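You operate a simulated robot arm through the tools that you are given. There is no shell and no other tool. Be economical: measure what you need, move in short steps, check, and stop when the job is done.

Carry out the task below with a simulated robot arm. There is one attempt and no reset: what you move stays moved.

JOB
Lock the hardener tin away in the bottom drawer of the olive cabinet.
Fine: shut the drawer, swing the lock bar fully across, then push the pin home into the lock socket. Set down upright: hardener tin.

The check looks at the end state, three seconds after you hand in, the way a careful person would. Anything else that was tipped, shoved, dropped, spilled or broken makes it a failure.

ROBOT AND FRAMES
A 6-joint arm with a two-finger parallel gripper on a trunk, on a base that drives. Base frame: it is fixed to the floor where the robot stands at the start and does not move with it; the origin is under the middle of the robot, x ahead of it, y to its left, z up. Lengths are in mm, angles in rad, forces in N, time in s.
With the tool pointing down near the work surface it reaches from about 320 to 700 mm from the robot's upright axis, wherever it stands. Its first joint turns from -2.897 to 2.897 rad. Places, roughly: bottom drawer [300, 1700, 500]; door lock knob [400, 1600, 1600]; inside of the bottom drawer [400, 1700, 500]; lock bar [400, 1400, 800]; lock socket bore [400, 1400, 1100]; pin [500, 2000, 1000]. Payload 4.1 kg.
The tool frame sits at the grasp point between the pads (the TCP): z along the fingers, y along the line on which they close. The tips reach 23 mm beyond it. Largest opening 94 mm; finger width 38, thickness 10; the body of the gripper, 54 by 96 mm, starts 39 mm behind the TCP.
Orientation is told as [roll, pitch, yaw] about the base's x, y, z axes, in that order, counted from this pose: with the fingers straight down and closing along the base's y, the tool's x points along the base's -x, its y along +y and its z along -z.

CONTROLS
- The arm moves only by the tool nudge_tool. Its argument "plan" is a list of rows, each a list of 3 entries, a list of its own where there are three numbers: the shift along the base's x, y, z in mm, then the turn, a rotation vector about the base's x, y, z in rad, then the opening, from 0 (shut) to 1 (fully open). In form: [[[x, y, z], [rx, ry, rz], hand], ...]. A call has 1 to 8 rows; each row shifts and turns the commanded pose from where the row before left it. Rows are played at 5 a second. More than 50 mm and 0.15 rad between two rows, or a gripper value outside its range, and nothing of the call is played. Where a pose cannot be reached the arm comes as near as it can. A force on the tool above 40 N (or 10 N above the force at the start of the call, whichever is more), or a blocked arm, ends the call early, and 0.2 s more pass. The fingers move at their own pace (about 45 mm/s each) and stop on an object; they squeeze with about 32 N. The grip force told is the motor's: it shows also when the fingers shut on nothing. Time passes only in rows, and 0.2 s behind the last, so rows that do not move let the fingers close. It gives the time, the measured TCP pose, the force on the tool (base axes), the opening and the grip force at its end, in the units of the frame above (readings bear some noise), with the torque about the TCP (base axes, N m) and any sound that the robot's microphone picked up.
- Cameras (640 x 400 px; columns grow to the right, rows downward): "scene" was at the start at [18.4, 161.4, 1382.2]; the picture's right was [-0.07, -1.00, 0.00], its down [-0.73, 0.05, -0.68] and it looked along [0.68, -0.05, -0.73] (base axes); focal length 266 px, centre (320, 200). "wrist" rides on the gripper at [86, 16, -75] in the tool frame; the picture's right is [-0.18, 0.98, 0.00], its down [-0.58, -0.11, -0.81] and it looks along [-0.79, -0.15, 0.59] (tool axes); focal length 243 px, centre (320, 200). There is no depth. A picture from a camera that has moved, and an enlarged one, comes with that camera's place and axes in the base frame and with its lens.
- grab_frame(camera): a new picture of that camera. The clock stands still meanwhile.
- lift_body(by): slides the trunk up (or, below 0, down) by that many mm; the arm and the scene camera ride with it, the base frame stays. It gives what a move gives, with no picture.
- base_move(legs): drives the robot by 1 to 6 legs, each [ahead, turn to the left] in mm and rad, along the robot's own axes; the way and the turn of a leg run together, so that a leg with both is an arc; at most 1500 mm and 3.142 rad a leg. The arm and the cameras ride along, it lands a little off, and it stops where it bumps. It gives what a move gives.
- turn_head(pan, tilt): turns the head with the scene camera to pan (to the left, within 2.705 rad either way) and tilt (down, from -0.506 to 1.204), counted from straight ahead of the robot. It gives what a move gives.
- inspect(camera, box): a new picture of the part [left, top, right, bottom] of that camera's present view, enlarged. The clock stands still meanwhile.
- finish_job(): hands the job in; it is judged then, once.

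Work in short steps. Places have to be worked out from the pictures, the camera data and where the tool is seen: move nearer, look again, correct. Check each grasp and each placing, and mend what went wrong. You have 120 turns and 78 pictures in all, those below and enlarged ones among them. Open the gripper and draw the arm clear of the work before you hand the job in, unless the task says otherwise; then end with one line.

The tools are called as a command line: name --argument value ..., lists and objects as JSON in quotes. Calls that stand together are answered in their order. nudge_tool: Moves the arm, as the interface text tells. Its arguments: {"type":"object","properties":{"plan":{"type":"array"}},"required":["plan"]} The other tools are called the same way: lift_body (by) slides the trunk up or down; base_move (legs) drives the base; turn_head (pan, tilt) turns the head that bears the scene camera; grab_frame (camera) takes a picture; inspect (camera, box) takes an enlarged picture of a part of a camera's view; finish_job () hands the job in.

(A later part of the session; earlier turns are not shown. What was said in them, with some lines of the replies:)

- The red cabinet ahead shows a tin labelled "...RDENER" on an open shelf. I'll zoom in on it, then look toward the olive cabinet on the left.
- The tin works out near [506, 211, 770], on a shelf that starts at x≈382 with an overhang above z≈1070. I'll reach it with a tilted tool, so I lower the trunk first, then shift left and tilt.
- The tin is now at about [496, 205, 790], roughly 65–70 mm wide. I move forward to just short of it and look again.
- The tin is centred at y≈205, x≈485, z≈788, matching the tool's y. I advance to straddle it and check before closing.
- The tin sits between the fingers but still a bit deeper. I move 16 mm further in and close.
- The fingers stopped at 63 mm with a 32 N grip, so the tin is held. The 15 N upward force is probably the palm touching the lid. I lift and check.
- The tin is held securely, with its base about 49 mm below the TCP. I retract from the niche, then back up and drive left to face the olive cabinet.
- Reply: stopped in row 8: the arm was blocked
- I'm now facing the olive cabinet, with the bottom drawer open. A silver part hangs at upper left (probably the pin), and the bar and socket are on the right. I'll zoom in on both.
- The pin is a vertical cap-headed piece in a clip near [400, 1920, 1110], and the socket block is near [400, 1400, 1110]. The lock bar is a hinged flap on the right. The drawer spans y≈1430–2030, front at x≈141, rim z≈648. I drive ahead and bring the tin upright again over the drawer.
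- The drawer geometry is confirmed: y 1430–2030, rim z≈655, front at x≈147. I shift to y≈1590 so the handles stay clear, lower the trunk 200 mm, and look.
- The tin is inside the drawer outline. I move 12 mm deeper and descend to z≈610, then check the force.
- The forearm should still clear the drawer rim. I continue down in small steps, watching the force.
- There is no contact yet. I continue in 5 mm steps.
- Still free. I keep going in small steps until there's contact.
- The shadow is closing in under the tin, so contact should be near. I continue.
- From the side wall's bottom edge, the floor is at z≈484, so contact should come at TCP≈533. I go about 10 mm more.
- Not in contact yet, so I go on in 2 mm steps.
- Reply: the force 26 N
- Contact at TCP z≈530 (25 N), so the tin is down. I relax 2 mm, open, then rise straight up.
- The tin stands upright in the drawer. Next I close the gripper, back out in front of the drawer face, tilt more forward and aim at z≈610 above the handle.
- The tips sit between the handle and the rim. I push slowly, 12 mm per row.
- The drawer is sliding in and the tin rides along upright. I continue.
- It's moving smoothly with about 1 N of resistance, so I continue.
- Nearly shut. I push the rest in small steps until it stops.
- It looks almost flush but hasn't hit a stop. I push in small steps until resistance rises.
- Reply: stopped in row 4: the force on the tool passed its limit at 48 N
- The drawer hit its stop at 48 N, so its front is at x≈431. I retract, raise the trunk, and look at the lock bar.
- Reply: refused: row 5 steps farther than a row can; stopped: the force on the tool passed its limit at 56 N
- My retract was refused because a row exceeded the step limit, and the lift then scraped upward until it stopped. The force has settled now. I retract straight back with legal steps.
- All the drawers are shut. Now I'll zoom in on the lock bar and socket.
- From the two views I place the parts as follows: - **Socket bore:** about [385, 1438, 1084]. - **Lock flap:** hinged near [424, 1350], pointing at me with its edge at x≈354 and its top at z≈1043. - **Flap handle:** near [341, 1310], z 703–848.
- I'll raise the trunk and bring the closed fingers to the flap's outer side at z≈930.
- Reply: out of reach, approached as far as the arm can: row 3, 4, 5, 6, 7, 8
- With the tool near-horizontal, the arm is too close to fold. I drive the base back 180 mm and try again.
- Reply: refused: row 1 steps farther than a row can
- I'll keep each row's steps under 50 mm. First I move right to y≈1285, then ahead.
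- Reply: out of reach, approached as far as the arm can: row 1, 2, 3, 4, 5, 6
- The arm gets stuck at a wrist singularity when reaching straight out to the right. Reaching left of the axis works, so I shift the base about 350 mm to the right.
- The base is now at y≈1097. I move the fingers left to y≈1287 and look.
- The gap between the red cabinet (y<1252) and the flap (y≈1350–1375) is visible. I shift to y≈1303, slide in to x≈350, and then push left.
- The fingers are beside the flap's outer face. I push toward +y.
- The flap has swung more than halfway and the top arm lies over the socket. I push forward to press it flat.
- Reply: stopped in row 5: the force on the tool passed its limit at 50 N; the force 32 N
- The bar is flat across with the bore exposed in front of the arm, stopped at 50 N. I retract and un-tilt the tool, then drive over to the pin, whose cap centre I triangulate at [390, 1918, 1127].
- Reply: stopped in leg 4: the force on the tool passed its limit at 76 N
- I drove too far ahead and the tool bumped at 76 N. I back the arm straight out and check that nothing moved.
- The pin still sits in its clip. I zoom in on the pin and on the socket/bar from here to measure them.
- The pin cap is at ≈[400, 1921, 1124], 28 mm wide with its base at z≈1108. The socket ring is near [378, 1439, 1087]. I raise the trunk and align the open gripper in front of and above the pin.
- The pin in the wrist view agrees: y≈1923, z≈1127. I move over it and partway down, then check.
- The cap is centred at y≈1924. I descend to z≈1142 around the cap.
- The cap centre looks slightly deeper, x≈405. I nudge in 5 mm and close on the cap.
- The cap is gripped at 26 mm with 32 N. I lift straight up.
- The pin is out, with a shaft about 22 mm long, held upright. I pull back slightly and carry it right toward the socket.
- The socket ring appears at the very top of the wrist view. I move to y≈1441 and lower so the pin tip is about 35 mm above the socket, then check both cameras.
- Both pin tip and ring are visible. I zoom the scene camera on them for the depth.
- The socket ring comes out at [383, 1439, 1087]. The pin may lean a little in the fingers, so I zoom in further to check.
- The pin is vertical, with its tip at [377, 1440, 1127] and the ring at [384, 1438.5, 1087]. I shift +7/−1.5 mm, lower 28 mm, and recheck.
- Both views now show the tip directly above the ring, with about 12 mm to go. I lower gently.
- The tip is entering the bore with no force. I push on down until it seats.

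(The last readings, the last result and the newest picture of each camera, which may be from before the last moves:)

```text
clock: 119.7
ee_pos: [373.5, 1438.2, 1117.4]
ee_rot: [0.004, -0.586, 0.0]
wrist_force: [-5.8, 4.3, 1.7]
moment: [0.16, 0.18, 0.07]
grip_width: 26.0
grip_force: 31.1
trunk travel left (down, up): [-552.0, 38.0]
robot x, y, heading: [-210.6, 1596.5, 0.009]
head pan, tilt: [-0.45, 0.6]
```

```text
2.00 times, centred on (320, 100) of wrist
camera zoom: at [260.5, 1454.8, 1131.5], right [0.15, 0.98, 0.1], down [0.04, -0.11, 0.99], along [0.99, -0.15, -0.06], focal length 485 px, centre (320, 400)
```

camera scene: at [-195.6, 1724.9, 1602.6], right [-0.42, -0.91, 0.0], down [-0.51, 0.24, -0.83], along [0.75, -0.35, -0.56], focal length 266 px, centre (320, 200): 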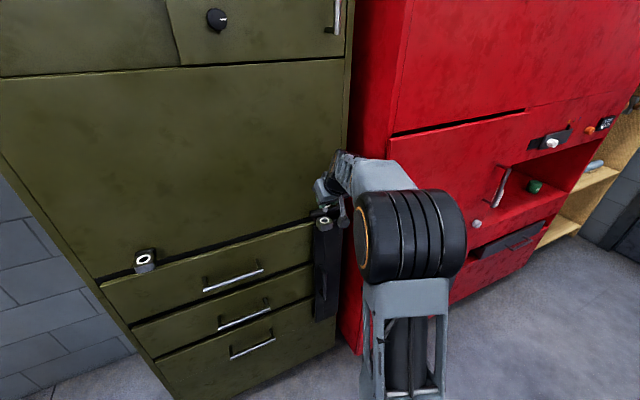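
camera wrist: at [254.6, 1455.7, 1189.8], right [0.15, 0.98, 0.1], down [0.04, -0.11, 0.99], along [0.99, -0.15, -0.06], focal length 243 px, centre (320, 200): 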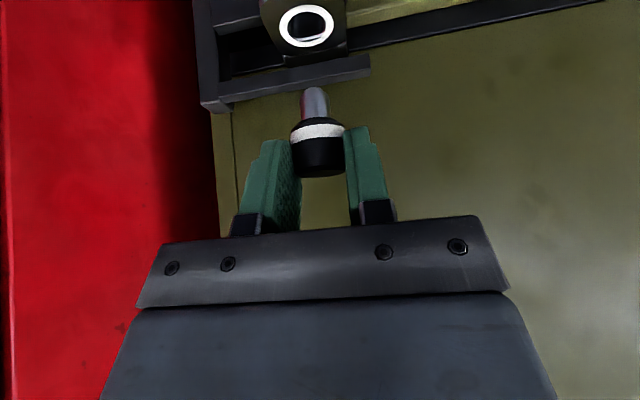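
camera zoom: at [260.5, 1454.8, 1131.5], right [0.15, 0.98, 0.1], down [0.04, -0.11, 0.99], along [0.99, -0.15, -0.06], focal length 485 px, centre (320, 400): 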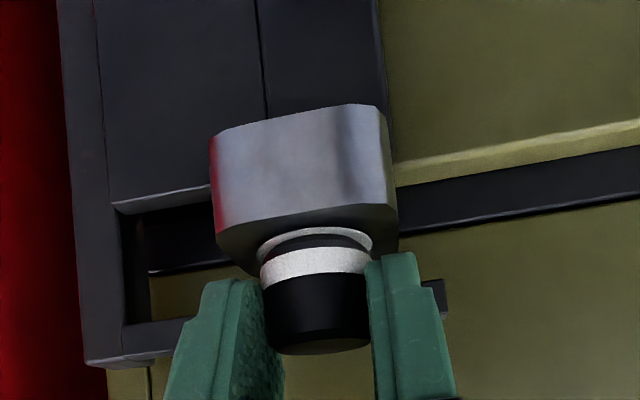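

It's almost home with slight lateral force. I ease sideways about 1 mm and push the last few millimetres.

nudge_tool --plan '[[[-0.8, 0.6, -1.5], [0, 0, 0], 0], [[0, 0, -1.5], [0, 0, 0], 0], [[0, 0, -1.5], [0, 0, 0], 0], [[0, 0, -1.5], [0, 0, 0], 0], [[0, 0, -1], [0, 0, 0], 0], [[0, 0, 0], [0, 0, 0], 0]]'

inspect --camera "wrist" --box '[240, 0, 400, 200]'

```text
clock: 121.1
ee_pos: [372.4, 1439.6, 1114.0]
ee_rot: [-0.002, -0.597, 0.003]
wrist_force: [3.8, 1.1, 35.1]
moment: [0.16, -0.1, -0.14]
grip_width: 26.0
grip_force: 32.3
trunk travel left (down, up): [-552.0, 38.0]
robot x, y, heading: [-209.3, 1594.0, 0.014]
head pan, tilt: [-0.45, 0.6]
```

```text
2.00 times, centred on (320, 100) of wrist
camera zoom: at [259.9, 1455.3, 1127.8], right [0.15, 0.98, 0.1], down [0.03, -0.11, 0.99], along [0.99, -0.15, -0.05], focal length 485 px, centre (320, 400)
```

zoom: 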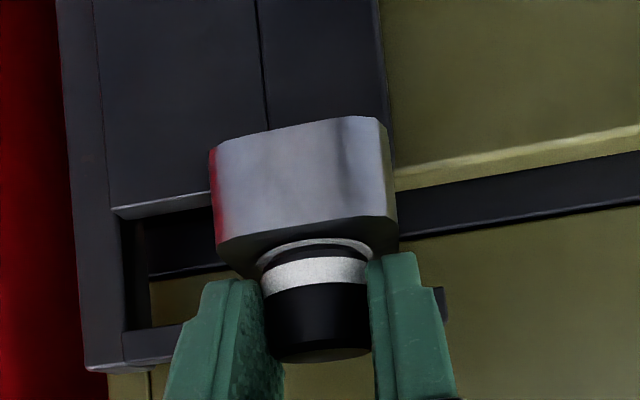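

The force reached 35 N and the cap sits at the ring. I release, rise, and inspect the seating.

nudge_tool --plan '[[[0, 0, 2], [0, 0, 0], 0], [[0, 0, 0], [0, 0, 0], 1], [[0, 0, 0], [0, 0, 0], 1], [[0, 0, 0], [0, 0, 0], 1], [[0, 0, 0], [0, 0, 0], 1], [[0, 0, 20], [0, 0, 0], 1], [[0, 0, 35], [0, 0, 0], 1], [[-30, 0, 30], [0, 0, 0], 1]]'

inspect --camera "scene" --box '[290, 185, 370, 235]'

inspect --camera "wrist" --box '[220, 0, 380, 100]'

```text
clock: 122.9
ee_pos: [341.2, 1439.1, 1197.3]
ee_rot: [0.001, -0.585, 0.0]
wrist_force: [0.6, 0.1, 0.4]
moment: [-0.04, 0.03, 0.02]
grip_width: 94.0
grip_force: 0.2
trunk travel left (down, up): [-552.0, 38.0]
robot x, y, heading: [-212.6, 1595.1, 0.012]
head pan, tilt: [-0.45, 0.6]
```

```text
8.00 times, centred on (330, 210) of scene
camera zoom: at [-196.5, 1725.4, 1602.5], right [-0.42, -0.91, 0.0], down [-0.51, 0.24, -0.83], along [0.75, -0.35, -0.56], focal length 2131 px, centre (240, 120)
```

zoom: 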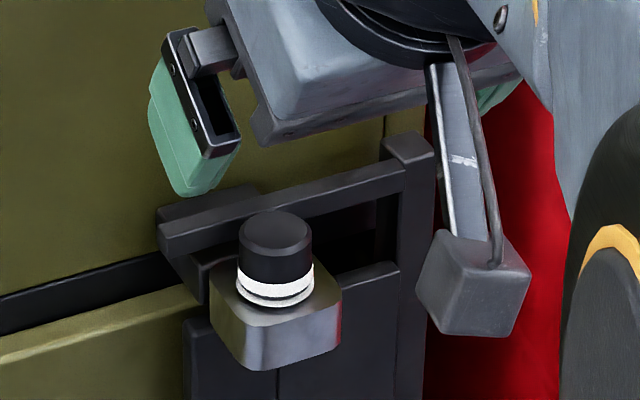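

```text
4.00 times, centred on (300, 50) of wrist
camera zoom: at [229.7, 1455.6, 1212.2], right [0.15, 0.98, 0.1], down [0.04, -0.11, 0.99], along [0.99, -0.15, -0.06], focal length 970 px, centre (400, 800)
```

zoom: 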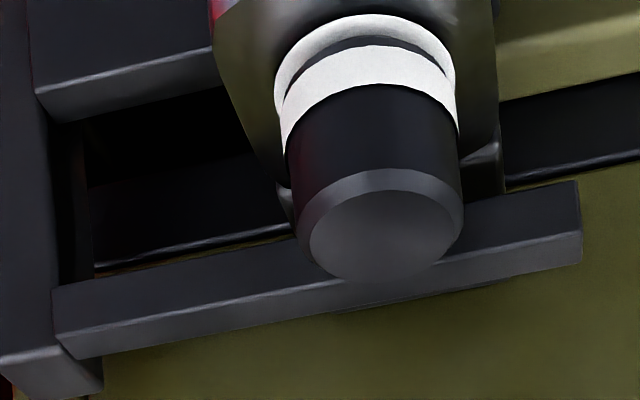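

The pin looks seated just as it was in its clip. To make sure it's home, I press on the cap top with closed fingers.

nudge_tool --plan '[[[0, 0, 0], [0, 0, 0], 0], [[0, 0, 0], [0, 0, 0], 0], [[0, 0, 0], [0, 0, 0], 0], [[22, 0, 0], [0, 0, 0], 0], [[22, 0, -5], [0, 0, 0], 0], [[0, 0, -20], [0, 0, 0], 0], [[0, 0, -12], [0, 0, 0], 0], [[0, 0, 0], [0, 0, 0], 0]]'

nudge_tool --plan '[[[0, 0, -4], [0, 0, 0], 0], [[0, 0, -4], [0, 0, 0], 0], [[0, 0, -3], [0, 0, 0], 0], [[0, 0, -3], [0, 0, 0], 0], [[0, 0, -3], [0, 0, 0], 0], [[0, 0, -3], [0, 0, 0], 0], [[0, 0, -3], [0, 0, 0], 0], [[0, 0, -2], [0, 0, 0], 0]]'

inspect --camera "scene" --box '[290, 185, 370, 235]'

```text
clock: 124.7
ee_pos: [386.3, 1437.3, 1160.2]
ee_rot: [0.002, -0.585, -0.002]
wrist_force: [0.0, 1.1, -0.3]
moment: [0.0, 0.01, 0.02]
grip_width: 0.0
grip_force: 32.0
trunk travel left (down, up): [-552.0, 38.0]
robot x, y, heading: [-212.6, 1597.0, 0.008]
head pan, tilt: [-0.45, 0.6]
```

```text
clock: 126.5
ee_pos: [386.7, 1437.0, 1140.6]
ee_rot: [-0.001, -0.595, 0.0]
wrist_force: [2.5, -1.4, 27.0]
moment: [-0.04, 0.03, 0.04]
grip_width: 0.0
grip_force: 32.2
trunk travel left (down, up): [-552.0, 38.0]
robot x, y, heading: [-212.0, 1594.2, 0.022]
head pan, tilt: [-0.45, 0.6]
```

```text
8.00 times, centred on (330, 210) of scene
camera zoom: at [-198.0, 1725.5, 1603.1], right [-0.42, -0.91, 0.0], down [-0.51, 0.24, -0.83], along [0.75, -0.35, -0.56], focal length 2131 px, centre (240, 120)
```

zoom: 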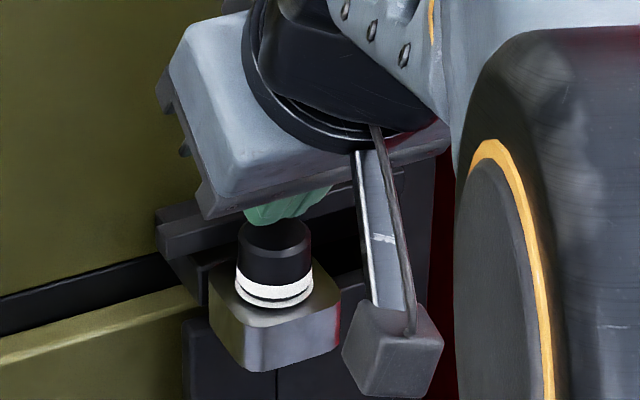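

It's pressed at 27 N with no visible further travel. I press a little more to be sure, then retract clear.

nudge_tool --plan '[[[0, 0, -1.5], [0, 0, 0], 0], [[0, 0, -1.5], [0, 0, 0], 0], [[0, 0, -1.5], [0, 0, 0], 0], [[0, 0, 0], [0, 0, 0], 0]]'

nudge_tool --plan '[[[0, 0, 20], [0, 0, 0], 0], [[0, 0, 40], [0, 0, 0], 0], [[-30, 0, 30], [0, 0, 0], 0], [[-45, 0, 0], [0, 0, 0], 1], [[-45, 0, 0], [0, 0, 0], 1], [[-40, 0, 0], [0, 0, 0], 1]]'

inspect --camera "scene" --box '[290, 185, 370, 235]'

```text
clock: 127.1
ee_pos: [389.3, 1438.3, 1140.5]
ee_rot: [-0.003, -0.604, 0.003]
wrist_force: [-1.2, 0.2, 12.5]
moment: [0.01, 0.07, 0.03]
grip_width: 0.0
grip_force: 31.8
trunk travel left (down, up): [-552.0, 38.0]
robot x, y, heading: [-212.5, 1597.0, 0.014]
head pan, tilt: [-0.45, 0.6]
stopped in row 2: the force on the tool passed its limit at 41 N (the readings are from after the stop); the commanded pose is now the measured one
```

```text
clock: 128.5
ee_pos: [227.2, 1437.7, 1228.2]
ee_rot: [-0.002, -0.599, 0.002]
wrist_force: [0.7, -0.1, -0.1]
moment: [0.0, 0.0, 0.03]
grip_width: 68.7
grip_force: 0.2
trunk travel left (down, up): [-552.0, 38.0]
robot x, y, heading: [-213.0, 1593.4, 0.01]
head pan, tilt: [-0.45, 0.6]
```

```text
8.00 times, centred on (330, 210) of scene
camera zoom: at [-196.4, 1725.2, 1602.6], right [-0.42, -0.91, 0.0], down [-0.51, 0.24, -0.83], along [0.75, -0.35, -0.56], focal length 2131 px, centre (240, 120)
```

zoom: 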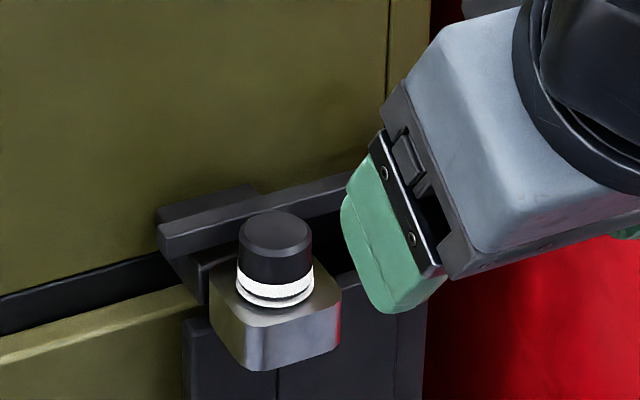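

The pin took 41 N without moving, so it's home. I back the robot off and take one last overall look.

base_move --legs '[[-350, 0]]'

turn_head --pan -0.1 --tilt 0.6

grab_frame --camera "scene"

```text
clock: 130.7
ee_pos: [-122.8, 1433.8, 1228.2]
ee_rot: [-0.001, -0.597, -0.001]
wrist_force: [0.0, 0.8, 0.8]
moment: [-0.02, -0.03, -0.04]
grip_width: 93.9
grip_force: 0.1
trunk travel left (down, up): [-552.0, 38.0]
robot x, y, heading: [-560.7, 1592.7, 0.009]
head pan, tilt: [-0.45, 0.6]
```

```text
clock: 131.6
ee_pos: [-121.8, 1433.0, 1228.2]
ee_rot: [-0.001, -0.596, -0.001]
wrist_force: [0.1, 0.0, -0.5]
moment: [-0.01, -0.01, -0.01]
grip_width: 93.9
grip_force: 0.1
trunk travel left (down, up): [-552.0, 38.0]
robot x, y, heading: [-564.1, 1591.7, 0.01]
head pan, tilt: [-0.099, 0.6]
```

```text
5 pictures are left
camera scene: at [-537.6, 1750.5, 1602.6], right [-0.09, -1.0, 0.0], down [-0.56, 0.05, -0.83], along [0.82, -0.07, -0.56], focal length 266 px, centre (320, 200)
```

scene: 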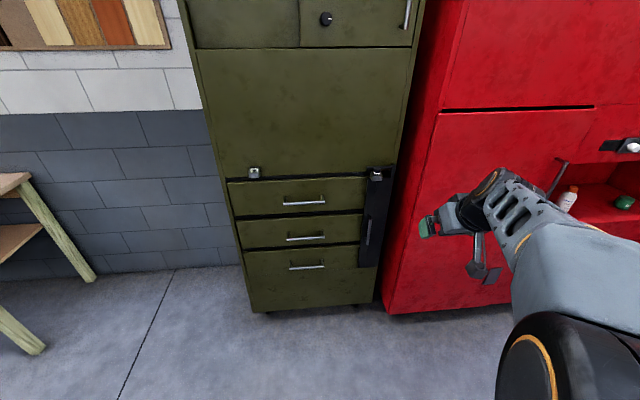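

The drawer is shut, the bar is across, the pin is home, and nothing else looks disturbed. I hand in.

finish_job

```text
The job is handed in.
```

The hardener tin is locked in the bottom drawer of the olive cabinet: drawer shut, lock bar fully across, pin home in the socket. It stood upright when last seen, just before the drawer closed, and nothing else looked disturbed in the last picture.
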